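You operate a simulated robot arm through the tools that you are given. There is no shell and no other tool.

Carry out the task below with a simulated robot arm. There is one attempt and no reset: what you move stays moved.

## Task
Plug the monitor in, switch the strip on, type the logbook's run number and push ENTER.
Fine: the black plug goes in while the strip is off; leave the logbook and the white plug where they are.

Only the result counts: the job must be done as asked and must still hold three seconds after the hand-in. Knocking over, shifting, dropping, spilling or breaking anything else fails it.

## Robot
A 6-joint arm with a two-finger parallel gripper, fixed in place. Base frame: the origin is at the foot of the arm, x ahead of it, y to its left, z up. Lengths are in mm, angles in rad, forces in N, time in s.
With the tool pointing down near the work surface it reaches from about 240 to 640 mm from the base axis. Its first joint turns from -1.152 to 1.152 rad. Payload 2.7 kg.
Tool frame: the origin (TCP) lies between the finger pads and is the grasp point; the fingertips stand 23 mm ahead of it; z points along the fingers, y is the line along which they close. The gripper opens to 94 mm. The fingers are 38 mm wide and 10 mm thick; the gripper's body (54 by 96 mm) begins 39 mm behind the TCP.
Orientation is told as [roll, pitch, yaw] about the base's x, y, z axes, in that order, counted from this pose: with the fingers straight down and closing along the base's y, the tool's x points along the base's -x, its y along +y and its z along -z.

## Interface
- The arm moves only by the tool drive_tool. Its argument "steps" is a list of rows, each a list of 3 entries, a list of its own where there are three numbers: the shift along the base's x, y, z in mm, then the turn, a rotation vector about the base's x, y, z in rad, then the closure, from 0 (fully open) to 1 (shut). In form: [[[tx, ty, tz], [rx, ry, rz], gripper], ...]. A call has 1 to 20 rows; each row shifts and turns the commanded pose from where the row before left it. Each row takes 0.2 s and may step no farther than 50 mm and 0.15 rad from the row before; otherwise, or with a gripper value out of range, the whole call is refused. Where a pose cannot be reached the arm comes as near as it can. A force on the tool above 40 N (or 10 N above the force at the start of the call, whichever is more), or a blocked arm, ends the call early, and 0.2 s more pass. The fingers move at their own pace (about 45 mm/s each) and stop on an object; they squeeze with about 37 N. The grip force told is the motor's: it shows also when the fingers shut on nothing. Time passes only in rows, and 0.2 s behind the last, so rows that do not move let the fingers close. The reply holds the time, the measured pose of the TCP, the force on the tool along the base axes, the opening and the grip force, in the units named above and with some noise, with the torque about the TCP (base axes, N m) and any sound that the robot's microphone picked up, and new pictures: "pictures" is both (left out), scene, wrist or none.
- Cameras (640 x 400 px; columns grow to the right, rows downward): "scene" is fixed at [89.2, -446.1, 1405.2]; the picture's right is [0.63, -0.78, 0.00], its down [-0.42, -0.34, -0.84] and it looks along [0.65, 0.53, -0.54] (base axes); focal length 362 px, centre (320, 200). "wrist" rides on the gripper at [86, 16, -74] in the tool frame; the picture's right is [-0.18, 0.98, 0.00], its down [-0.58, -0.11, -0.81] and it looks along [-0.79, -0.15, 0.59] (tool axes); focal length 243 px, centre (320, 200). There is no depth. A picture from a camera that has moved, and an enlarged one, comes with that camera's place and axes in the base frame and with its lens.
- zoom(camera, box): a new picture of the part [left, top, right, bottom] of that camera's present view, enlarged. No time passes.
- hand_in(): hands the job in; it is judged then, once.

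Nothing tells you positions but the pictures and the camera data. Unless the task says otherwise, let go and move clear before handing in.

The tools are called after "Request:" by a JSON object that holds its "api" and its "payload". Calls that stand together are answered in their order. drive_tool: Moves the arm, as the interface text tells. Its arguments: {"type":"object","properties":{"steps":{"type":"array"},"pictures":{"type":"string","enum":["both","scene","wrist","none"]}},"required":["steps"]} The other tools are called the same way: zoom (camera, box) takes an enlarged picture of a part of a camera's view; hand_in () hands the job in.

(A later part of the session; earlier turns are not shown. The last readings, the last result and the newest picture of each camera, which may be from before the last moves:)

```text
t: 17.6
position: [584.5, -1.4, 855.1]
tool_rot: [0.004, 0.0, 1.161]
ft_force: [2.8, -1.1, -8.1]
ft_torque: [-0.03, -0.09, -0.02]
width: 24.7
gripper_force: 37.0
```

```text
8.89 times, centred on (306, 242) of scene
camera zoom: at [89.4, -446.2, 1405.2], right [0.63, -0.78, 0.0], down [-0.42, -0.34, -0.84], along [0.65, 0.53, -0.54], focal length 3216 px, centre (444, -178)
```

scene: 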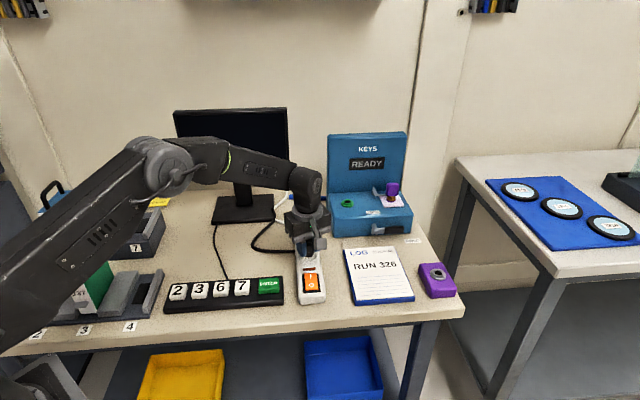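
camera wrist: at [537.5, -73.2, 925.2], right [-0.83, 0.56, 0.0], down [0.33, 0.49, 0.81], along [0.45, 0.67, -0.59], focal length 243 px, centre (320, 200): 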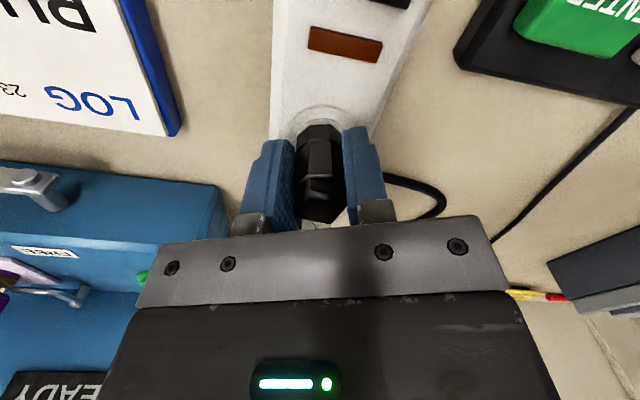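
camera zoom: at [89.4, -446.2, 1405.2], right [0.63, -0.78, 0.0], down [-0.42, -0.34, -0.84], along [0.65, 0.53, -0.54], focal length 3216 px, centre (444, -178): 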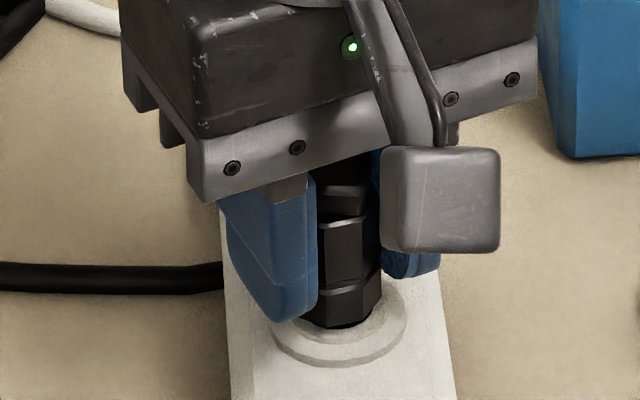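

The tool now feels a downward pull of 8 N, so something may be holding the plug. I'll read it again without moving.

Request:
{"api": "drive_tool", "payload": {"steps": [[[0, 0, 0], [0, 0, 0], 0.8], [[0, 0, 0], [0, 0, 0], 0.8]], "pictures": "none"}}

Request:
{"api": "zoom", "payload": {"camera": "scene", "box": [294, 240, 326, 260]}}

```text
t: 18.2
position: [584.5, -2.7, 855.0]
tool_rot: [0.001, -0.002, 1.161]
ft_force: [1.7, -0.6, -9.2]
ft_torque: [-0.01, -0.08, 0.01]
width: 24.8
gripper_force: 37.0
```

```text
16.00 times, centred on (310, 250) of scene
camera zoom: at [89.4, -446.1, 1405.2], right [0.63, -0.78, 0.0], down [-0.42, -0.34, -0.84], along [0.65, 0.53, -0.54], focal length 5788 px, centre (480, -600)
```

zoom: 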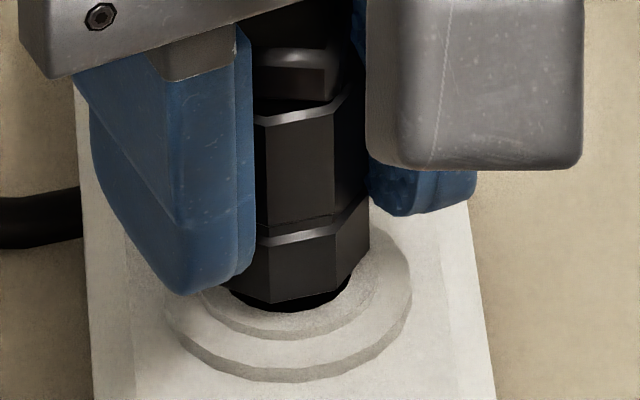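

The pull is steady, and the sideways force (+1.7, -0.6) matches the offset in the picture: I overshot by about 1 mm. I'll re-centre by (+1.0, -0.4) and press down again.

Request:
{"api": "drive_tool", "payload": {"steps": [[[1.0, -0.4, 0], [0, 0, 0], 0.8], [[0, 0, 0], [0, 0, 0], 0.8]], "pictures": "none"}}

Request:
{"api": "zoom", "payload": {"camera": "wrist", "box": [250, 80, 390, 180]}}

```text
t: 18.8
position: [586.3, -2.0, 855.5]
tool_rot: [0.001, -0.001, 1.162]
ft_force: [0.2, -0.5, -10.4]
ft_torque: [0.04, 0.01, 0.01]
width: 24.9
gripper_force: 37.1
```

```text
4.00 times, centred on (320, 130) of wrist
camera zoom: at [536.9, -73.4, 930.8], right [-0.83, 0.56, 0.0], down [0.33, 0.49, 0.81], along [0.45, 0.67, -0.59], focal length 970 px, centre (320, 480)
```

zoom: 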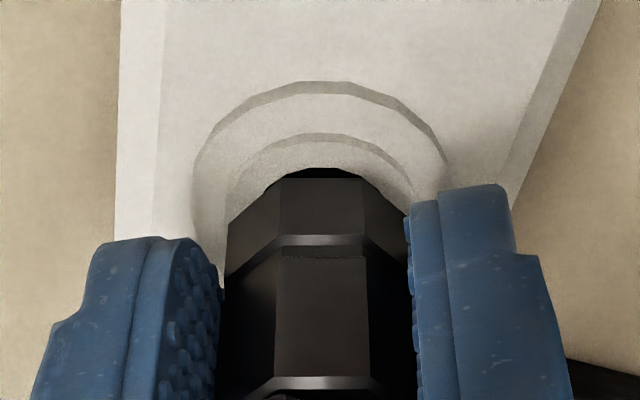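

The sideways force is zero now. I'll push down in small steps.

Request:
{"api": "drive_tool", "payload": {"steps": [[[0, 0, -2], [0, 0, 0], 0.8], [[0, 0, -2], [0, 0, 0], 0.8], [[0, 0, -2], [0, 0, 0], 0.8], [[0, 0, -1], [0, 0, 0], 0.8], [[0, 0, 0], [0, 0, 0], 0.8]], "pictures": "none"}}

Request:
{"api": "zoom", "payload": {"camera": "wrist", "box": [250, 80, 390, 180]}}

Request:
{"api": "zoom", "payload": {"camera": "scene", "box": [270, 220, 342, 265]}}

```text
t: 20.0
position: [587.5, -1.2, 849.5]
tool_rot: [-0.001, -0.001, 1.163]
ft_force: [-1.3, 0.0, 3.8]
ft_torque: [0.02, 0.04, 0.04]
width: 25.2
gripper_force: 36.4
```

```text
4.00 times, centred on (320, 130) of wrist
camera zoom: at [537.0, -73.5, 925.6], right [-0.83, 0.56, 0.0], down [0.33, 0.49, 0.81], along [0.45, 0.67, -0.59], focal length 970 px, centre (320, 480)
```

zoom: 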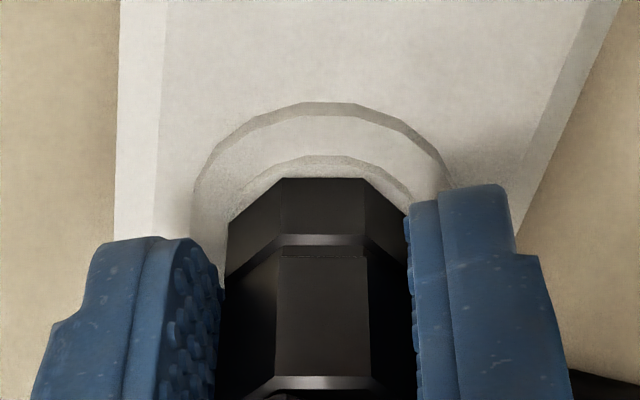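

```text
8.89 times, centred on (306, 242) of scene
camera zoom: at [89.1, -446.1, 1405.2], right [0.63, -0.78, 0.0], down [-0.42, -0.34, -0.84], along [0.65, 0.53, -0.54], focal length 3216 px, centre (444, -178)
```

zoom: 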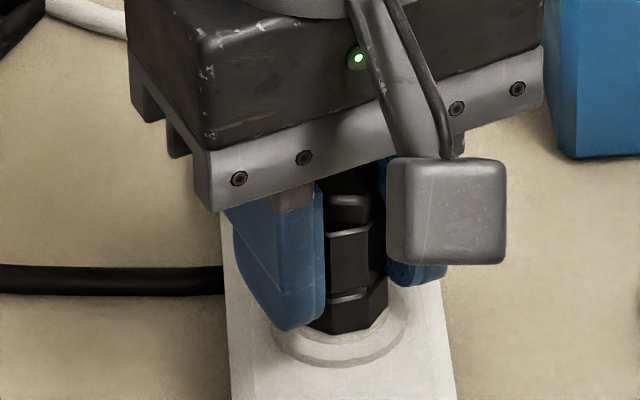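

Force is only 4 N at z 849.5 and it's centred. I'll keep pressing in 1 mm steps.

Request:
{"api": "drive_tool", "payload": {"steps": [[[0, 0, -1], [0, 0, 0], 0.8], [[0, 0, -1], [0, 0, 0], 0.8], [[0, 0, -1], [0, 0, 0], 0.8], [[0, 0, -1], [0, 0, 0], 0.8], [[0, 0, 0], [0, 0, 0], 0.8]], "pictures": "none"}}

Request:
{"api": "zoom", "payload": {"camera": "wrist", "box": [250, 80, 390, 180]}}

Request:
{"api": "zoom", "payload": {"camera": "scene", "box": [270, 220, 342, 265]}}

```text
t: 21.2
position: [587.4, -1.6, 848.9]
tool_rot: [-0.005, -0.003, 1.164]
ft_force: [-10.3, 3.4, 33.3]
ft_torque: [0.16, 0.32, 0.05]
width: 25.3
gripper_force: 36.8
```

```text
4.00 times, centred on (320, 130) of wrist
camera zoom: at [537.8, -73.6, 923.8], right [-0.83, 0.56, 0.0], down [0.32, 0.49, 0.81], along [0.45, 0.67, -0.59], focal length 970 px, centre (320, 480)
```

zoom: 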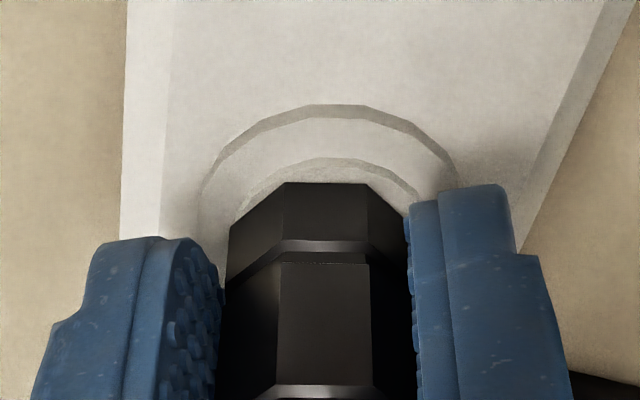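

```text
8.89 times, centred on (306, 242) of scene
camera zoom: at [88.3, -446.1, 1405.3], right [0.63, -0.78, 0.0], down [-0.42, -0.34, -0.84], along [0.65, 0.53, -0.54], focal length 3216 px, centre (444, -178)
```

zoom: 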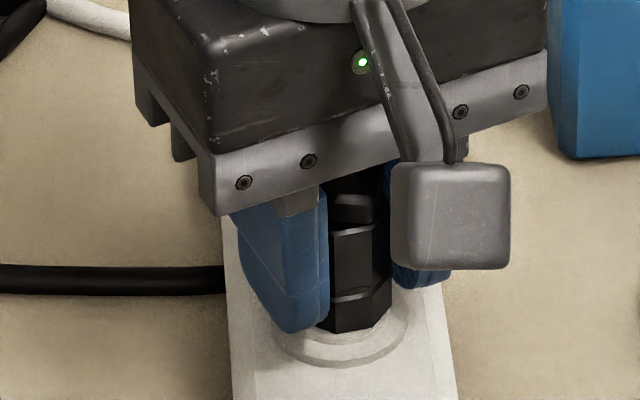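

The plug now meets a hard stop, and it held against pull-out earlier, so it may be seated. I'll relax the push, open the fingers a little and rise to compare it with the white plug.

Request:
{"api": "drive_tool", "payload": {"steps": [[[0.5, 0, 2], [0, 0, 0], 0.8], [[0, 0, 1.5], [0, 0, 0], 0.8], [[0, 0, 0], [0, 0, 0], 0.8]], "pictures": "none"}}

```text
t: 22.0
position: [586.3, -1.5, 849.6]
tool_rot: [-0.001, -0.002, 1.162]
ft_force: [3.7, 1.6, 15.1]
ft_torque: [0.14, -0.19, -0.03]
width: 24.7
gripper_force: 37.5
```

Request:
{"api": "drive_tool", "payload": {"steps": [[[0, 0, 1], [0, 0, 0], 0.8], [[0, 0, 0], [0, 0, 0], 0.7], [[0, 0, 0], [0, 0, 0], 0.6], [[0, 0, 0], [0, 0, 0], 0.52], [[0, 0, 0], [0, 0, 0], 0.52]]}}

Request:
{"api": "zoom", "payload": {"camera": "wrist", "box": [240, 80, 400, 240]}}

```text
t: 23.2
position: [585.8, -1.6, 849.8]
tool_rot: [0.002, 0.0, 1.162]
ft_force: [0.3, -0.1, 0.2]
ft_torque: [-0.01, 0.01, -0.01]
width: 44.9
gripper_force: 0.1
camera wrist: at [537.0, -73.5, 924.9], right [-0.83, 0.56, 0.0], down [0.33, 0.49, 0.81], along [0.45, 0.67, -0.59], focal length 243 px, centre (320, 200)
```

scene: 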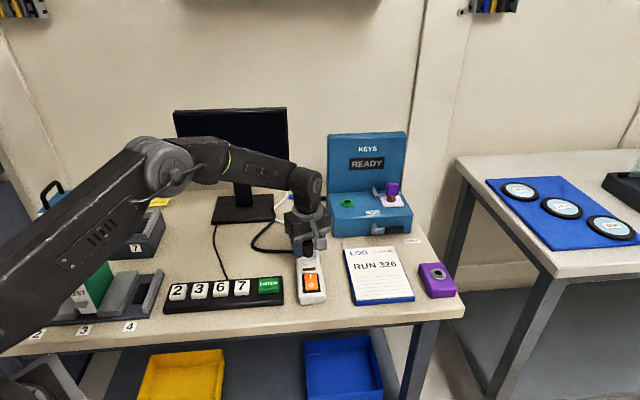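
wrist: 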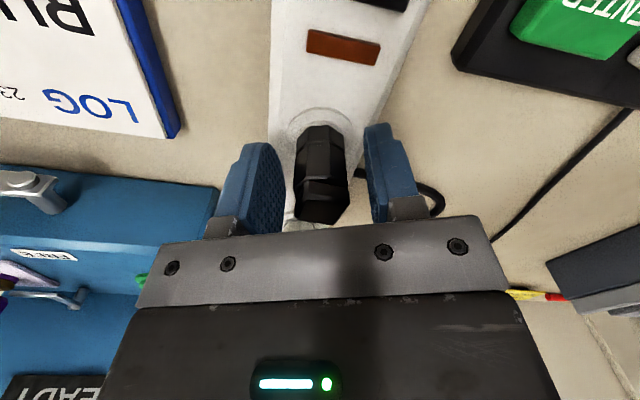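

```text
2.50 times, centred on (320, 160) of wrist
camera zoom: at [537.0, -73.5, 924.9], right [-0.83, 0.56, 0.0], down [0.33, 0.49, 0.81], along [0.45, 0.67, -0.59], focal length 606 px, centre (320, 300)
```

zoom: 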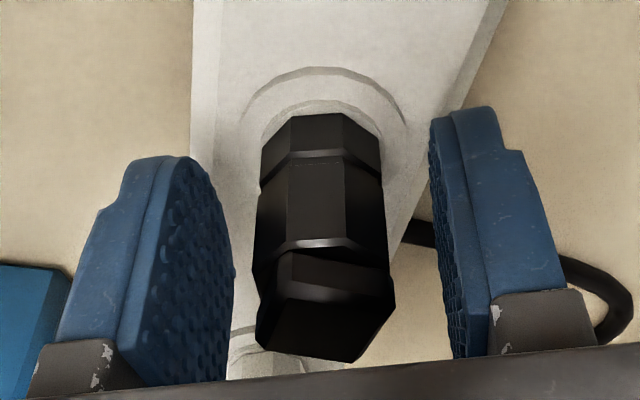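

The plug stays upright in the socket. I'll rise clear and compare it with the white one.

Request:
{"api": "drive_tool", "payload": {"steps": [[[0, 0, 15], [0, 0, 0], 0.45], [[0, 0, 20], [0, 0, 0], 0.45], [[0, 0, 25], [0, 0, 0], 0.45], [[-20, -20, 25], [0, 0, 0], 0.45], [[-20, -30, 20], [0, 0, 0], 0.45], [[-20, -30, 0], [0, 0, 0], 0.45], [[0, 0, 0], [0, 0, 0], 0.45]]}}

Request:
{"api": "zoom", "payload": {"camera": "scene", "box": [270, 200, 350, 250]}}

Request:
{"api": "zoom", "payload": {"camera": "wrist", "box": [240, 60, 440, 200]}}

```text
t: 24.8
position: [526.5, -80.8, 953.9]
tool_rot: [0.0, 0.0, 1.163]
ft_force: [0.1, -0.1, 0.2]
ft_torque: [-0.02, 0.01, -0.01]
width: 51.7
gripper_force: 0.1
camera wrist: at [477.0, -152.7, 1029.6], right [-0.83, 0.56, 0.0], down [0.33, 0.49, 0.81], along [0.45, 0.67, -0.59], focal length 243 px, centre (320, 200)
```

scene: 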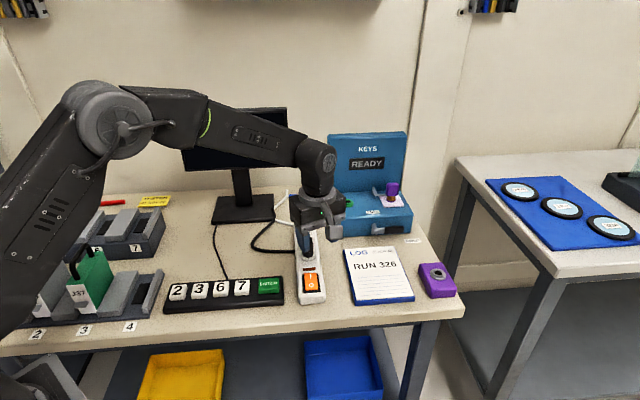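
wrist: 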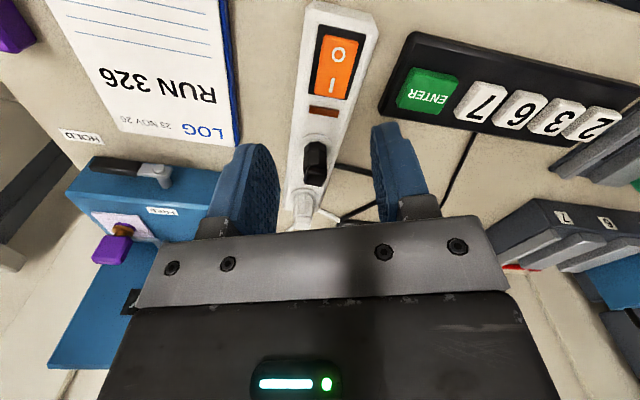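

```text
8.00 times, centred on (310, 225) of scene
camera zoom: at [89.2, -446.2, 1405.2], right [0.63, -0.78, 0.0], down [-0.42, -0.34, -0.84], along [0.65, 0.53, -0.54], focal length 2894 px, centre (400, 0)
```

zoom: 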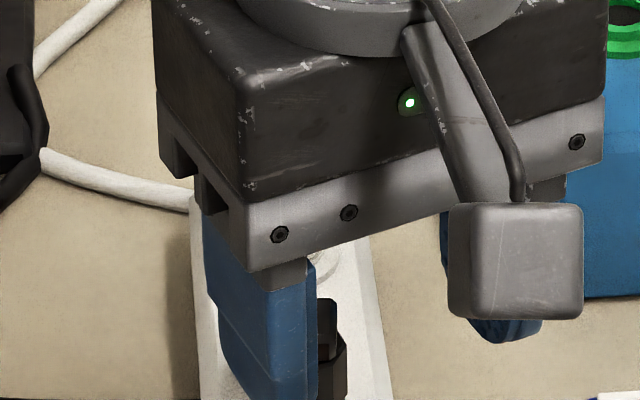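

```text
2.86 times, centred on (340, 130) of wrist
camera zoom: at [477.0, -152.7, 1029.6], right [-0.83, 0.56, 0.0], down [0.33, 0.49, 0.81], along [0.45, 0.67, -0.59], focal length 693 px, centre (263, 400)
```

zoom: 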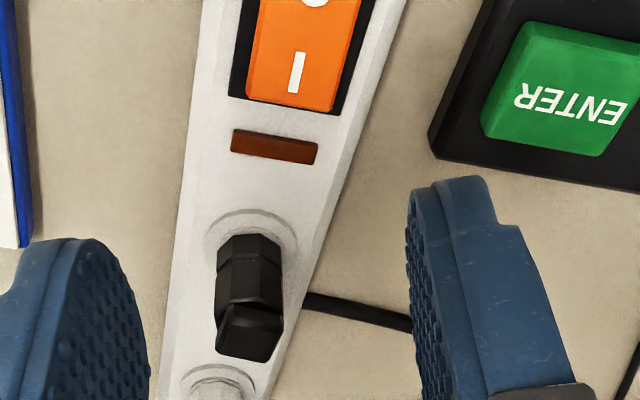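

I'll move the gripper aside over the keypad, closing the fingers on the way, so the scene camera can see both plugs.

Request:
{"api": "drive_tool", "payload": {"steps": [[[-25, 30, 0], [0, 0, -0.12], 0.6], [[-25, 35, 0], [0, 0, -0.12], 0.8], [[-25, 35, 0], [0, 0, -0.12], 1.0], [[-20, 25, 0], [0, 0, -0.12], 1.0], [[0, 0, 0], [0, 0, 0], 1.0], [[0, 0, 0], [0, 0, 0], 1.0]]}}

Request:
{"api": "zoom", "payload": {"camera": "scene", "box": [270, 205, 350, 255]}}

Request:
{"api": "zoom", "payload": {"camera": "scene", "box": [280, 250, 344, 290]}}

Request:
{"api": "zoom", "payload": {"camera": "wrist", "box": [160, 0, 640, 200]}}

```text
t: 26.2
position: [431.2, 46.2, 954.7]
tool_rot: [0.0, -0.001, 0.682]
ft_force: [-0.1, 1.0, 0.0]
ft_torque: [0.0, 0.0, 0.01]
width: 0.0
gripper_force: 37.0
camera wrist: at [353.3, 4.2, 1030.4], right [-0.48, 0.88, 0.0], down [0.52, 0.28, 0.81], along [0.71, 0.38, -0.59], focal length 243 px, centre (320, 200)
```

scene: 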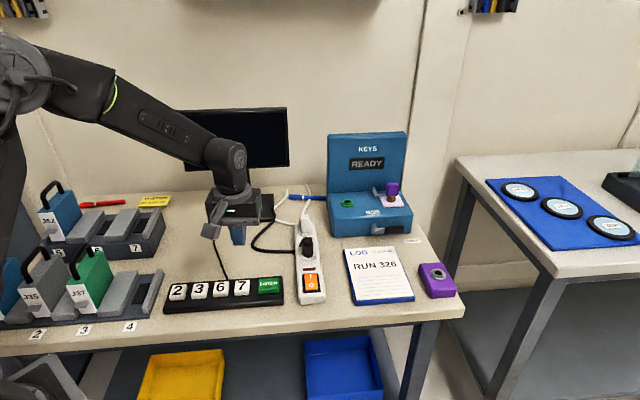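
wrist: 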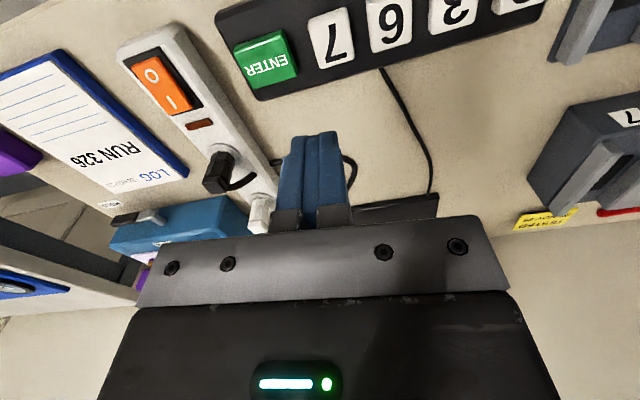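

```text
8.00 times, centred on (310, 230) of scene
camera zoom: at [89.2, -446.1, 1405.2], right [0.63, -0.78, 0.0], down [-0.42, -0.34, -0.84], along [0.65, 0.53, -0.54], focal length 2894 px, centre (400, -40)
```

zoom: 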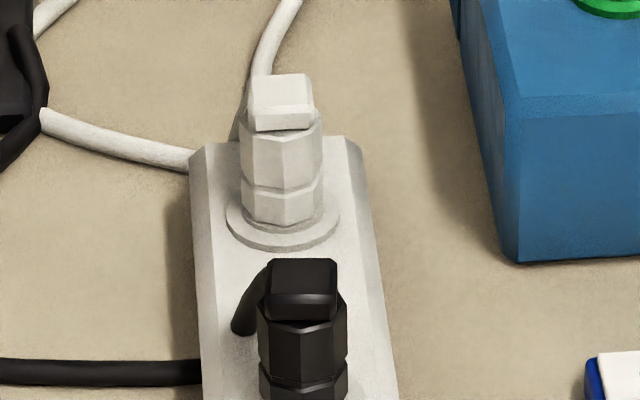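

```text
10.00 times, centred on (312, 270) of scene
camera zoom: at [89.2, -446.1, 1405.2], right [0.63, -0.78, 0.0], down [-0.42, -0.34, -0.84], along [0.65, 0.53, -0.54], focal length 3618 px, centre (400, -500)
```

zoom: 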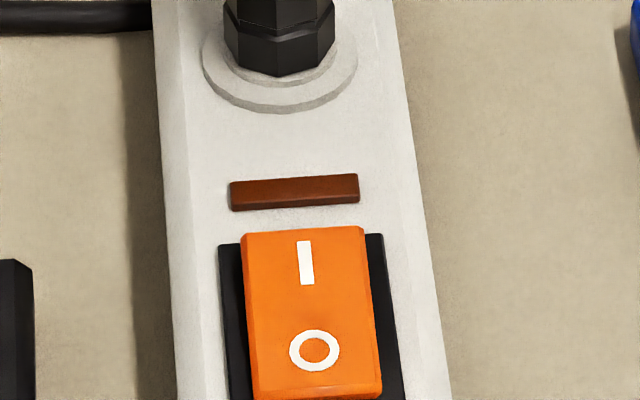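

```text
1.33 times, centred on (400, 100) of wrist
camera zoom: at [353.3, 4.2, 1030.4], right [-0.48, 0.88, 0.0], down [0.52, 0.28, 0.81], along [0.71, 0.38, -0.59], focal length 324 px, centre (213, 333)
```

zoom: 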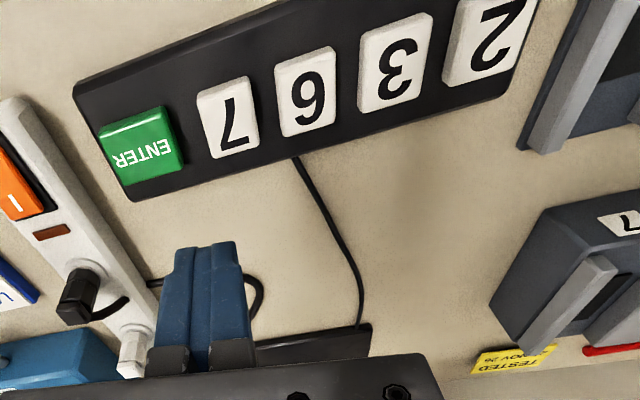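

I'll zoom on both plugs in full to compare how deeply they sit.

Request:
{"api": "zoom", "payload": {"camera": "scene", "box": [282, 212, 334, 268]}}

Request:
{"api": "zoom", "payload": {"camera": "scene", "box": [290, 232, 326, 268]}}

Request:
{"api": "zoom", "payload": {"camera": "wrist", "box": [190, 130, 290, 240]}}

```text
7.14 times, centred on (308, 240) of scene
camera zoom: at [89.2, -446.1, 1405.2], right [0.63, -0.78, 0.0], down [-0.42, -0.34, -0.84], along [0.65, 0.53, -0.54], focal length 2584 px, centre (406, -86)
```

zoom: 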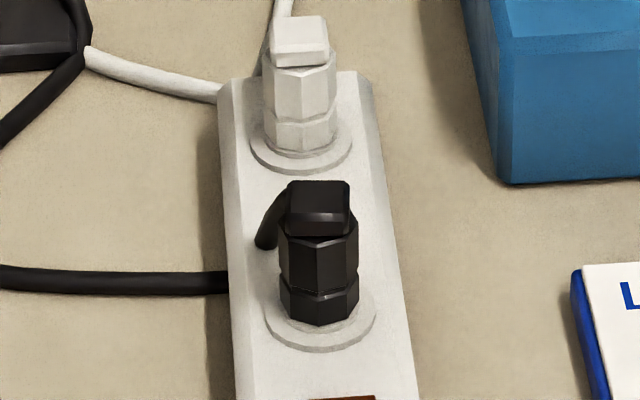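

```text
11.11 times, centred on (308, 250) of scene
camera zoom: at [89.2, -446.1, 1405.2], right [0.63, -0.78, 0.0], down [-0.42, -0.34, -0.84], along [0.65, 0.53, -0.54], focal length 4020 px, centre (453, -356)
```

zoom: 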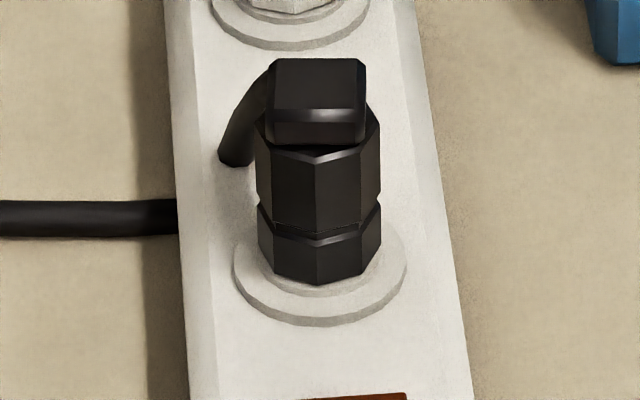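

```text
3.64 times, centred on (240, 185) of wrist
camera zoom: at [353.3, 4.2, 1030.4], right [-0.48, 0.88, 0.0], down [0.52, 0.28, 0.81], along [0.71, 0.38, -0.59], focal length 882 px, centre (611, 254)
```

zoom: 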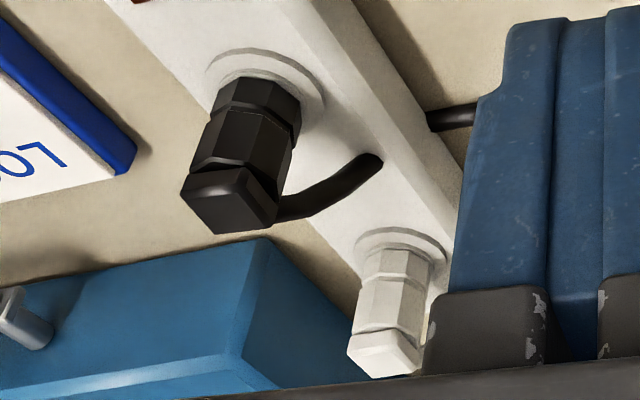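

Request:
{"api": "zoom", "payload": {"camera": "scene", "box": [288, 218, 320, 238]}}

Request:
{"api": "zoom", "payload": {"camera": "scene", "box": [292, 242, 324, 262]}}

```text
16.00 times, centred on (304, 228) of scene
camera zoom: at [89.2, -446.1, 1405.2], right [0.63, -0.78, 0.0], down [-0.42, -0.34, -0.84], along [0.65, 0.53, -0.54], focal length 5788 px, centre (576, -248)
```

zoom: 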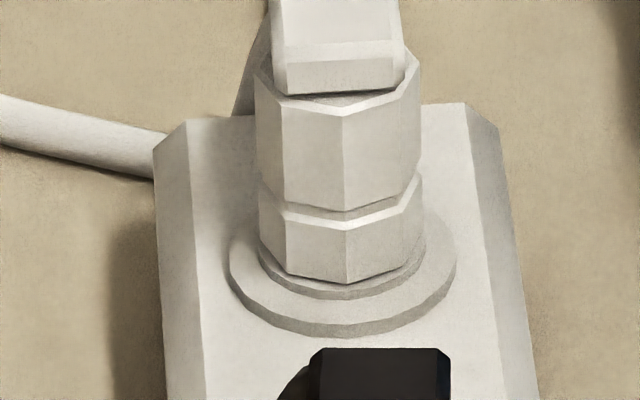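

```text
16.00 times, centred on (308, 252) of scene
camera zoom: at [89.2, -446.1, 1405.2], right [0.63, -0.78, 0.0], down [-0.42, -0.34, -0.84], along [0.65, 0.53, -0.54], focal length 5788 px, centre (512, -632)
```

zoom: 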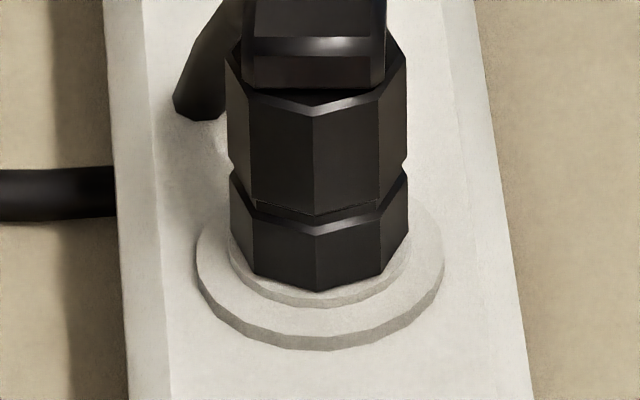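

The black plug sits like the white one, perhaps half a millimetre higher. To be sure, while the strip is still off I'll press the top of the plug with the closed fingertips.

Request:
{"api": "drive_tool", "payload": {"steps": [[[38.9, -11.3, 0], [0, 0, 0], 1.0], [[38.9, -11.3, 0], [0, 0, 0], 1.0], [[38.9, -11.3, 0], [0, 0, 0], 1.0], [[38.9, -11.2, 0], [0, 0, 0], 1.0], [[0, 0, -25], [0, 0, 0], 1.0], [[0, 0, -25], [0, 0, 0], 1.0], [[0, 0, 0], [0, 0, 0], 1.0]]}}

Request:
{"api": "zoom", "payload": {"camera": "wrist", "box": [240, 60, 400, 220]}}

Request:
{"api": "zoom", "payload": {"camera": "scene", "box": [270, 215, 350, 265]}}

```text
t: 27.8
position: [587.5, -1.1, 905.2]
tool_rot: [0.0, 0.0, 0.683]
ft_force: [-0.9, -0.4, 1.0]
ft_torque: [-0.05, 0.02, 0.01]
width: 0.1
gripper_force: 36.9
camera wrist: at [510.2, -42.9, 980.3], right [-0.48, 0.88, 0.0], down [0.52, 0.28, 0.81], along [0.71, 0.39, -0.59], focal length 243 px, centre (320, 200)
```

scene: 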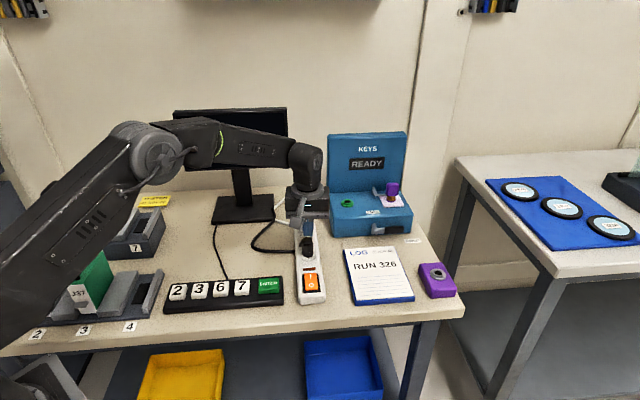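
wrist: 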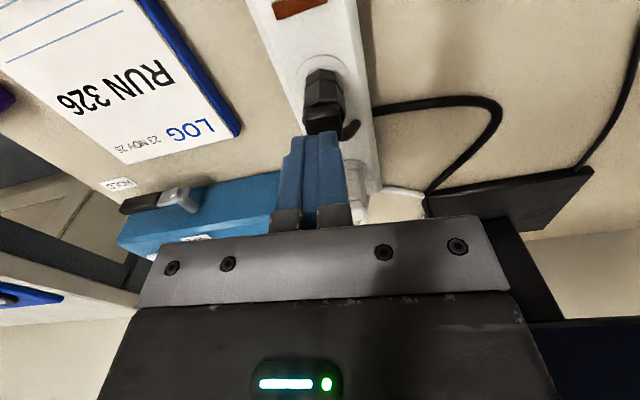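

```text
2.50 times, centred on (320, 140) of wrist
camera zoom: at [510.2, -42.9, 980.3], right [-0.48, 0.88, 0.0], down [0.52, 0.28, 0.81], along [0.71, 0.39, -0.59], focal length 606 px, centre (320, 350)
```

zoom: 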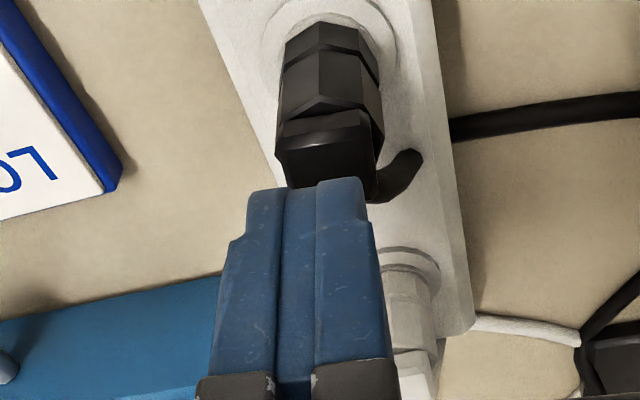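

```text
8.00 times, centred on (310, 240) of scene
camera zoom: at [89.2, -446.1, 1405.2], right [0.63, -0.78, 0.0], down [-0.42, -0.34, -0.84], along [0.65, 0.53, -0.54], focal length 2894 px, centre (400, -120)
```

zoom: 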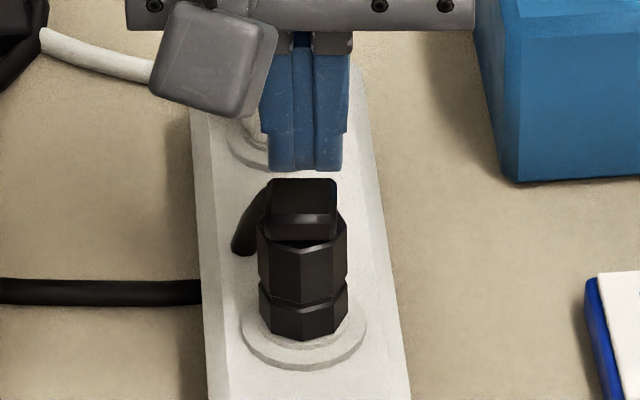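

The fingertips are right above the plug. I'll lower them and press lightly.

Request:
{"api": "drive_tool", "payload": {"steps": [[[0, 0, -9], [0, 0, 0], 1.0], [[0, 0, -3], [0, 0, 0], 1.0], [[0, 0, -2], [0, 0, 0], 1.0], [[0, 0, -2], [0, 0, 0], 1.0], [[0, 0, 0], [0, 0, 0], 1.0]], "pictures": "none"}}

```text
t: 29.0
position: [587.0, -2.7, 889.3]
tool_rot: [0.0, 0.0, 0.684]
ft_force: [-0.1, 0.3, 0.8]
ft_torque: [0.02, 0.0, 0.03]
width: 0.1
gripper_force: 36.6
```

Request:
{"api": "drive_tool", "payload": {"steps": [[[0, 0, -1], [0, 0, 0], 1.0], [[0, 0, -1], [0, 0, 0], 1.0], [[0, 0, -1], [0, 0, 0], 1.0], [[0, 0, 0], [0, 0, 0], 1.0]], "pictures": "none"}}

Request:
{"api": "zoom", "payload": {"camera": "scene", "box": [292, 232, 324, 262]}}

```text
t: 30.0
position: [587.3, -2.1, 887.4]
tool_rot: [-0.004, -0.006, 0.685]
ft_force: [-2.7, -0.2, 27.4]
ft_torque: [-0.01, 0.11, -0.02]
width: 0.1
gripper_force: 36.9
```

```text
13.33 times, centred on (308, 247) of scene
camera zoom: at [88.6, -446.2, 1405.2], right [0.63, -0.78, 0.0], down [-0.42, -0.34, -0.84], along [0.65, 0.53, -0.54], focal length 4824 px, centre (480, -427)
```

zoom: 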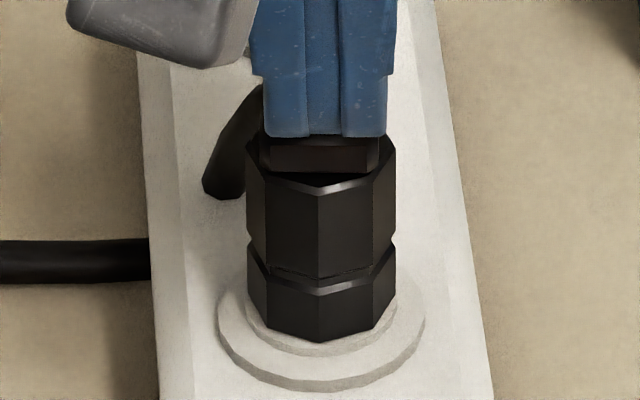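

The plug takes 27 N at z 864 with no movement, so it's fully seated. Next I'll rise and go above the I end of the rocker, which I put at about (529, -57, 829).

Request:
{"api": "drive_tool", "payload": {"steps": [[[0, 0, 15], [0, 0, 0], 1.0], [[0, 0, 20], [0, 0, 0], 1.0], [[-28, -27, 0], [0, 0, 0.03], 1.0], [[-29, -27, 0], [0, 0, 0.03], 1.0], [[0, 0, -25], [0, 0, 0.03], 1.0], [[0, 0, 0], [0, 0, 0], 1.0]]}}

Request:
{"api": "zoom", "payload": {"camera": "wrist", "box": [220, 20, 420, 220]}}

Request:
{"api": "zoom", "payload": {"camera": "scene", "box": [270, 250, 350, 300]}}

```text
t: 31.4
position: [531.3, -54.4, 895.7]
tool_rot: [-0.001, 0.001, 0.773]
ft_force: [-0.1, 0.4, 0.9]
ft_torque: [0.01, 0.03, -0.01]
width: 0.1
gripper_force: 36.9
camera wrist: at [456.8, -103.6, 971.6], right [-0.55, 0.83, 0.0], down [0.49, 0.33, 0.81], along [0.67, 0.45, -0.59], focal length 243 px, centre (320, 200)
```

scene: 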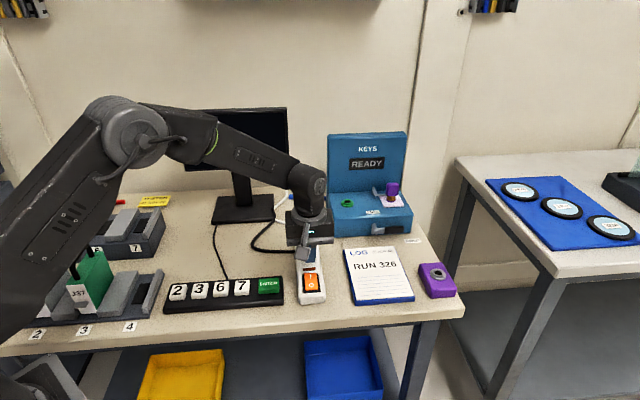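
wrist: 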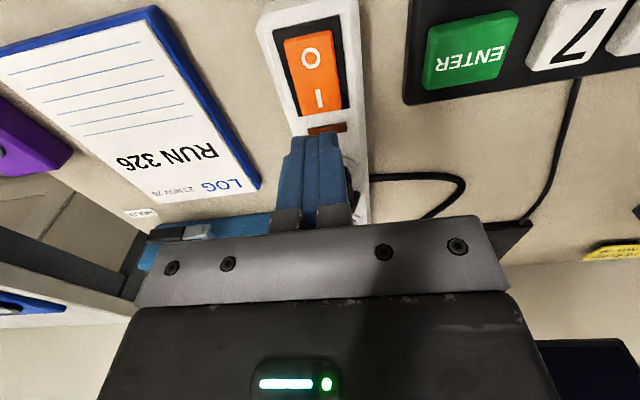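

```text
2.00 times, centred on (320, 120) of wrist
camera zoom: at [456.8, -103.6, 971.6], right [-0.55, 0.83, 0.0], down [0.49, 0.33, 0.81], along [0.67, 0.45, -0.59], focal length 485 px, centre (320, 360)
```

zoom: 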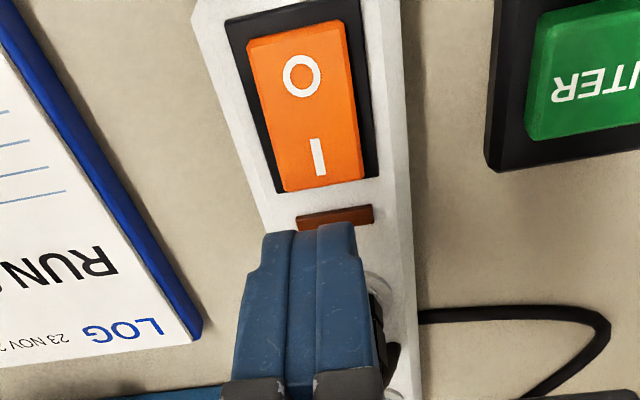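

```text
8.00 times, centred on (310, 275) of scene
camera zoom: at [89.2, -446.2, 1405.2], right [0.63, -0.78, 0.0], down [-0.42, -0.34, -0.84], along [0.65, 0.53, -0.54], focal length 2894 px, centre (400, -400)
```

zoom: 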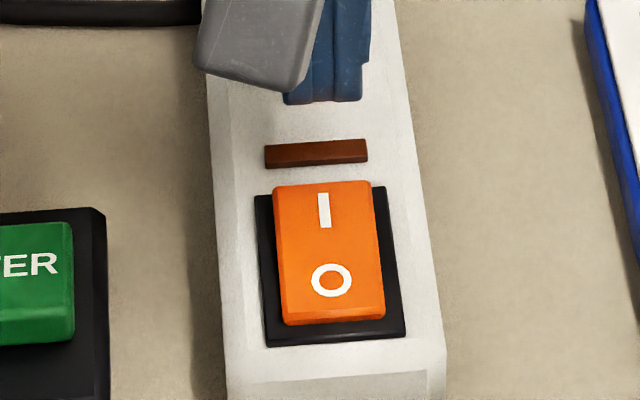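

The fingertips are directly over the "I" mark, and the rocker surface is at z≈826. I'll go down close to it first.

Request:
{"api": "drive_tool", "payload": {"steps": [[[0.7, 0.7, -20], [0, 0, 0], 1.0], [[0, 0, -18], [0, 0, 0], 1.0], [[0, 0, -4], [0, 0, 0], 1.0], [[0, 0, -2], [0, 0, 0], 1.0], [[0, 0, -2], [0, 0, 0], 1.0], [[0, 0, -1], [0, 0, 0], 1.0], [[0, 0, 0], [0, 0, 0], 1.0]], "pictures": "scene"}}

Request:
{"api": "zoom", "payload": {"camera": "scene", "box": [270, 250, 350, 300]}}

```text
t: 33.0
position: [530.0, -56.3, 849.0]
tool_rot: [0.0, -0.001, 0.772]
ft_force: [-0.2, 1.4, 0.6]
ft_torque: [0.03, -0.07, 0.02]
width: 0.0
gripper_force: 37.3
```

scene: 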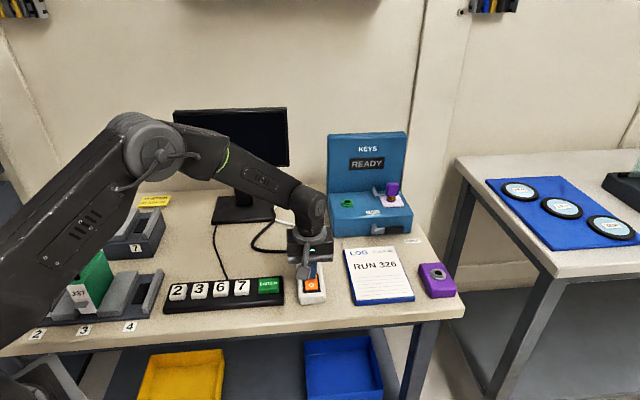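

```text
8.00 times, centred on (310, 275) of scene
camera zoom: at [89.2, -446.1, 1405.2], right [0.63, -0.78, 0.0], down [-0.42, -0.34, -0.84], along [0.65, 0.53, -0.54], focal length 2894 px, centre (400, -400)
```

zoom: 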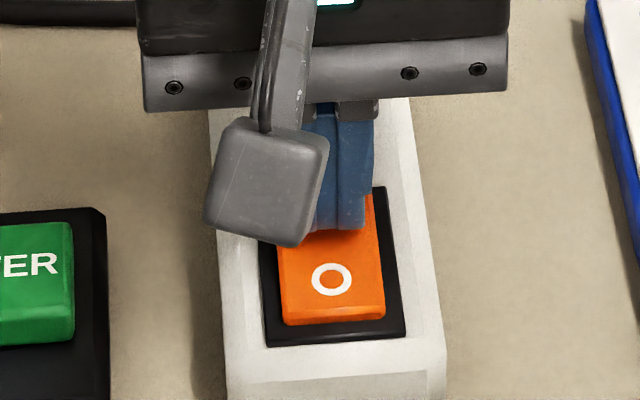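

Almost in contact with the I end. I'll press down in 1 mm steps.

Request:
{"api": "drive_tool", "payload": {"steps": [[[0, 0, -1], [0, 0, 0], 1.0], [[0, 0, -1], [0, 0, 0], 1.0], [[0, 0, -1], [0, 0, 0], 1.0], [[0, 0, -1], [0, 0, 0], 1.0], [[0, 0, 0], [0, 0, 0], 1.0]], "pictures": "scene"}}

Request:
{"api": "zoom", "payload": {"camera": "scene", "box": [270, 250, 350, 300]}}

```text
t: 34.2
position: [531.0, -55.3, 847.0]
tool_rot: [-0.001, -0.001, 0.773]
ft_force: [-10.3, 2.7, 20.1]
ft_torque: [-0.13, 0.43, -0.14]
width: 0.0
gripper_force: 36.6
```

scene: 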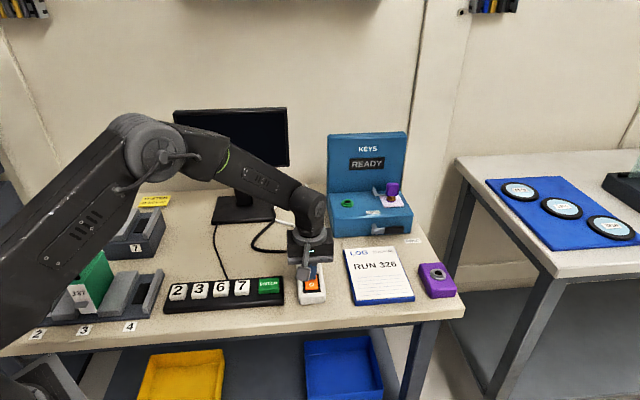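

```text
8.00 times, centred on (310, 275) of scene
camera zoom: at [88.6, -446.0, 1405.2], right [0.63, -0.78, 0.0], down [-0.42, -0.34, -0.84], along [0.65, 0.53, -0.54], focal length 2894 px, centre (400, -400)
```

zoom: 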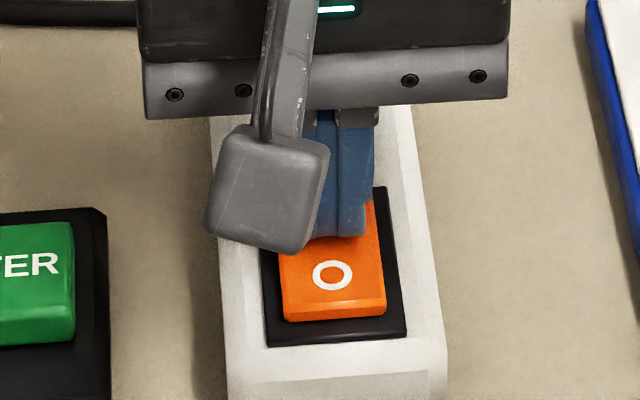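

The O end is starting to rise, so the rocker is moving. I'll press a little further.

Request:
{"api": "drive_tool", "payload": {"steps": [[[0, 0, -1], [0, 0, 0], 1.0], [[0, 0, -1], [0, 0, 0], 1.0], [[0, 0, -1], [0, 0, 0], 1.0], [[0, 0, 0], [0, 0, 0], 1.0]], "pictures": "scene"}}

Request:
{"api": "zoom", "payload": {"camera": "scene", "box": [270, 250, 350, 300]}}

```text
t: 34.8
position: [531.1, -55.8, 847.4]
tool_rot: [0.0, -0.001, 0.774]
ft_force: [-2.4, 0.0, 4.6]
ft_torque: [-0.01, 0.15, -0.01]
width: 0.1
gripper_force: 37.3
stopped in row 2: the force on the tool passed its limit at 42 N (the readings are from after the stop); the commanded pose is now the measured one
```

scene: 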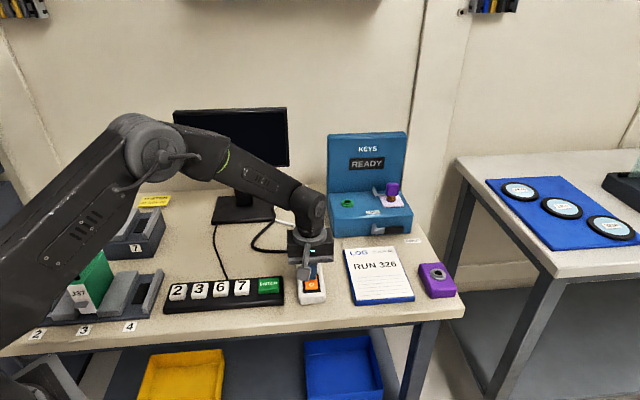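

```text
8.00 times, centred on (310, 275) of scene
camera zoom: at [89.1, -446.1, 1405.2], right [0.63, -0.78, 0.0], down [-0.42, -0.34, -0.84], along [0.65, 0.53, -0.54], focal length 2894 px, centre (400, -400)
```

zoom: 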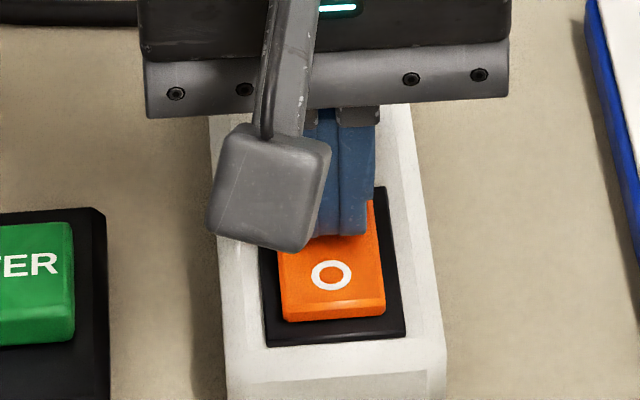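

The stop came at 42 N, which suggests the rocker reached its end. I'll lift and check the lamp and the monitor.

Request:
{"api": "drive_tool", "payload": {"steps": [[[0, 0, 15], [0, 0, 0], 1.0], [[0, 0, 25], [0, 0, 0], 1.0], [[-10, 15, 15], [0, 0, -0.03], 1.0], [[-25, 30, 0], [0, 0, -0.03], 1.0], [[-25, 30, 0], [0, 0, -0.03], 1.0], [[0, 0, 0], [0, 0, 0], 1.0]]}}

Request:
{"api": "zoom", "payload": {"camera": "scene", "box": [270, 230, 350, 300]}}

Request:
{"api": "zoom", "payload": {"camera": "scene", "box": [160, 100, 300, 200]}}

Request:
{"api": "zoom", "payload": {"camera": "wrist", "box": [200, 0, 520, 200]}}

```text
t: 36.2
position: [472.5, 19.6, 899.9]
tool_rot: [0.001, 0.0, 0.683]
ft_force: [0.2, 0.0, -0.2]
ft_torque: [0.0, 0.01, 0.01]
width: 0.0
gripper_force: 37.2
camera wrist: at [393.8, -21.2, 975.4], right [-0.48, 0.88, 0.0], down [0.52, 0.28, 0.81], along [0.71, 0.38, -0.59], focal length 243 px, centre (320, 200)
```

scene: 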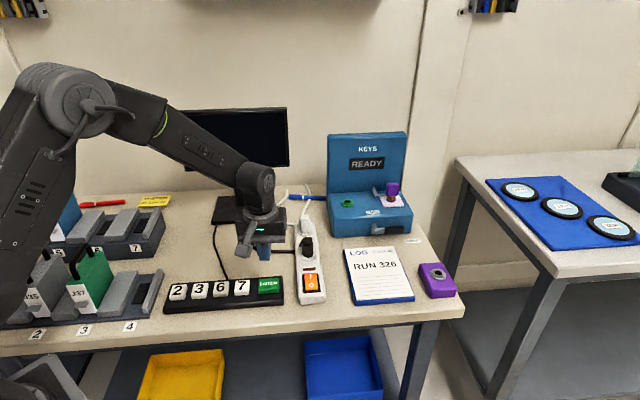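
wrist: 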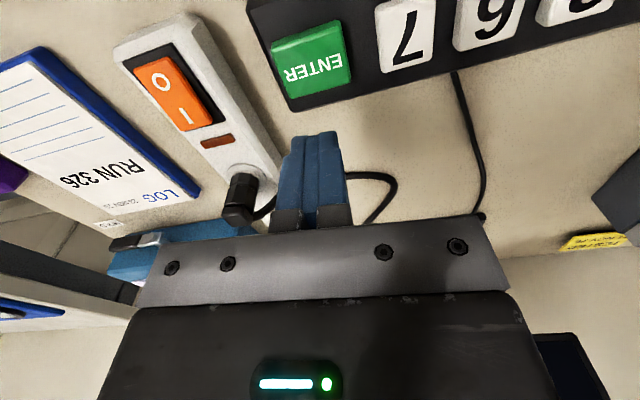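

```text
5.71 times, centred on (310, 265) of scene
camera zoom: at [89.2, -446.1, 1405.2], right [0.63, -0.77, 0.0], down [-0.42, -0.34, -0.84], along [0.65, 0.53, -0.54], focal length 2067 px, centre (377, -171)
```

zoom: 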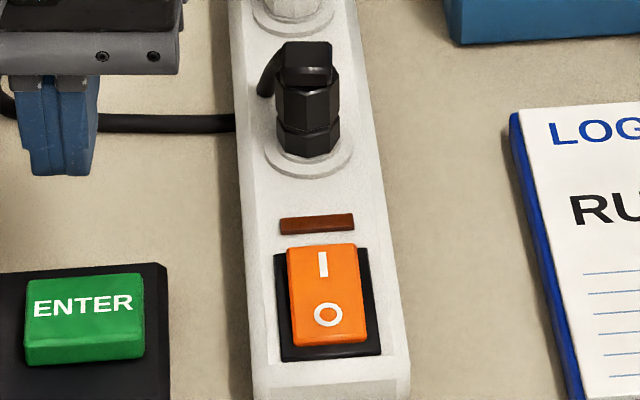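

```text
4.00 times, centred on (230, 150) of scene
camera zoom: at [89.2, -446.1, 1405.2], right [0.63, -0.77, 0.0], down [-0.42, -0.34, -0.84], along [0.65, 0.53, -0.54], focal length 1447 px, centre (680, 400)
```

zoom: 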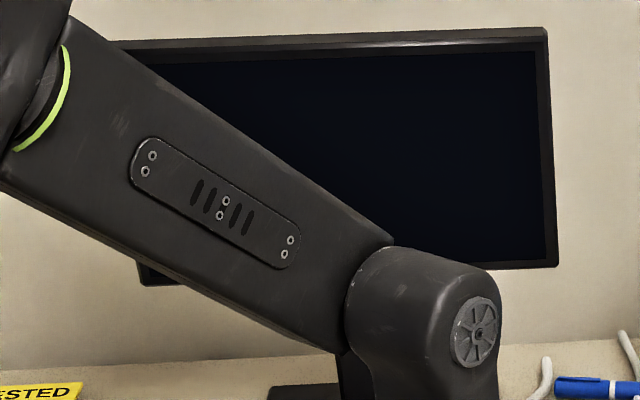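

```text
2.00 times, centred on (360, 100) of wrist
camera zoom: at [393.8, -21.2, 975.4], right [-0.48, 0.88, 0.0], down [0.52, 0.28, 0.81], along [0.71, 0.38, -0.59], focal length 485 px, centre (240, 400)
```

zoom: 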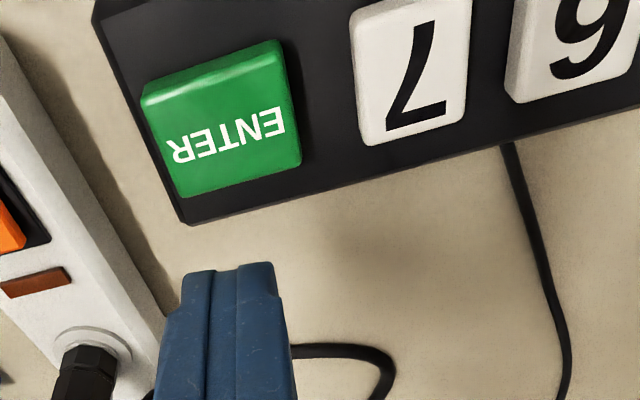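

Request:
{"api": "zoom", "payload": {"camera": "scene", "box": [285, 260, 333, 310]}}

Request:
{"api": "zoom", "payload": {"camera": "wrist", "box": [100, 30, 260, 150]}}

```text
8.00 times, centred on (309, 285) of scene
camera zoom: at [89.2, -446.1, 1405.2], right [0.63, -0.77, 0.0], down [-0.42, -0.34, -0.84], along [0.65, 0.53, -0.54], focal length 2894 px, centre (408, -480)
```

zoom: 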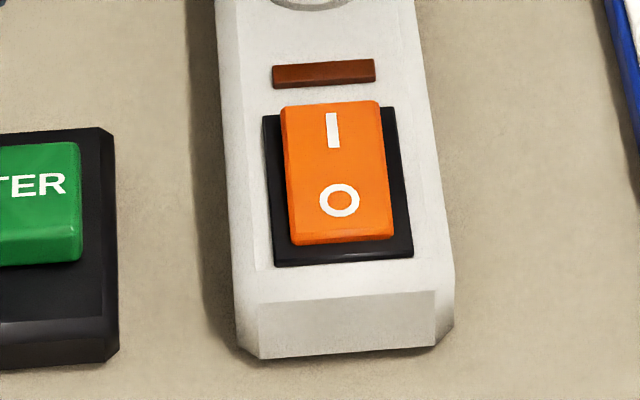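

```text
3.33 times, centred on (180, 90) of wrist
camera zoom: at [393.8, -21.2, 975.4], right [-0.48, 0.88, 0.0], down [0.52, 0.28, 0.81], along [0.71, 0.38, -0.59], focal length 809 px, centre (787, 567)
```

zoom: 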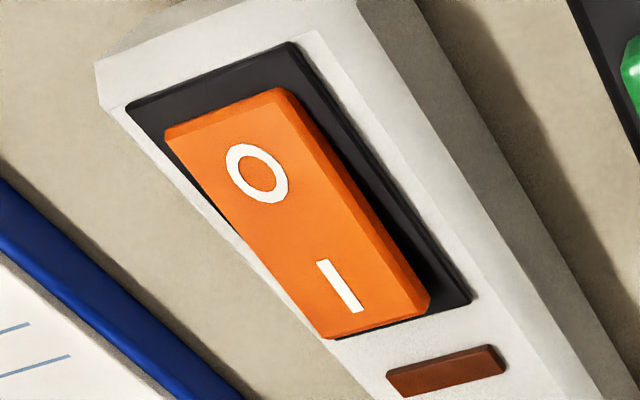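

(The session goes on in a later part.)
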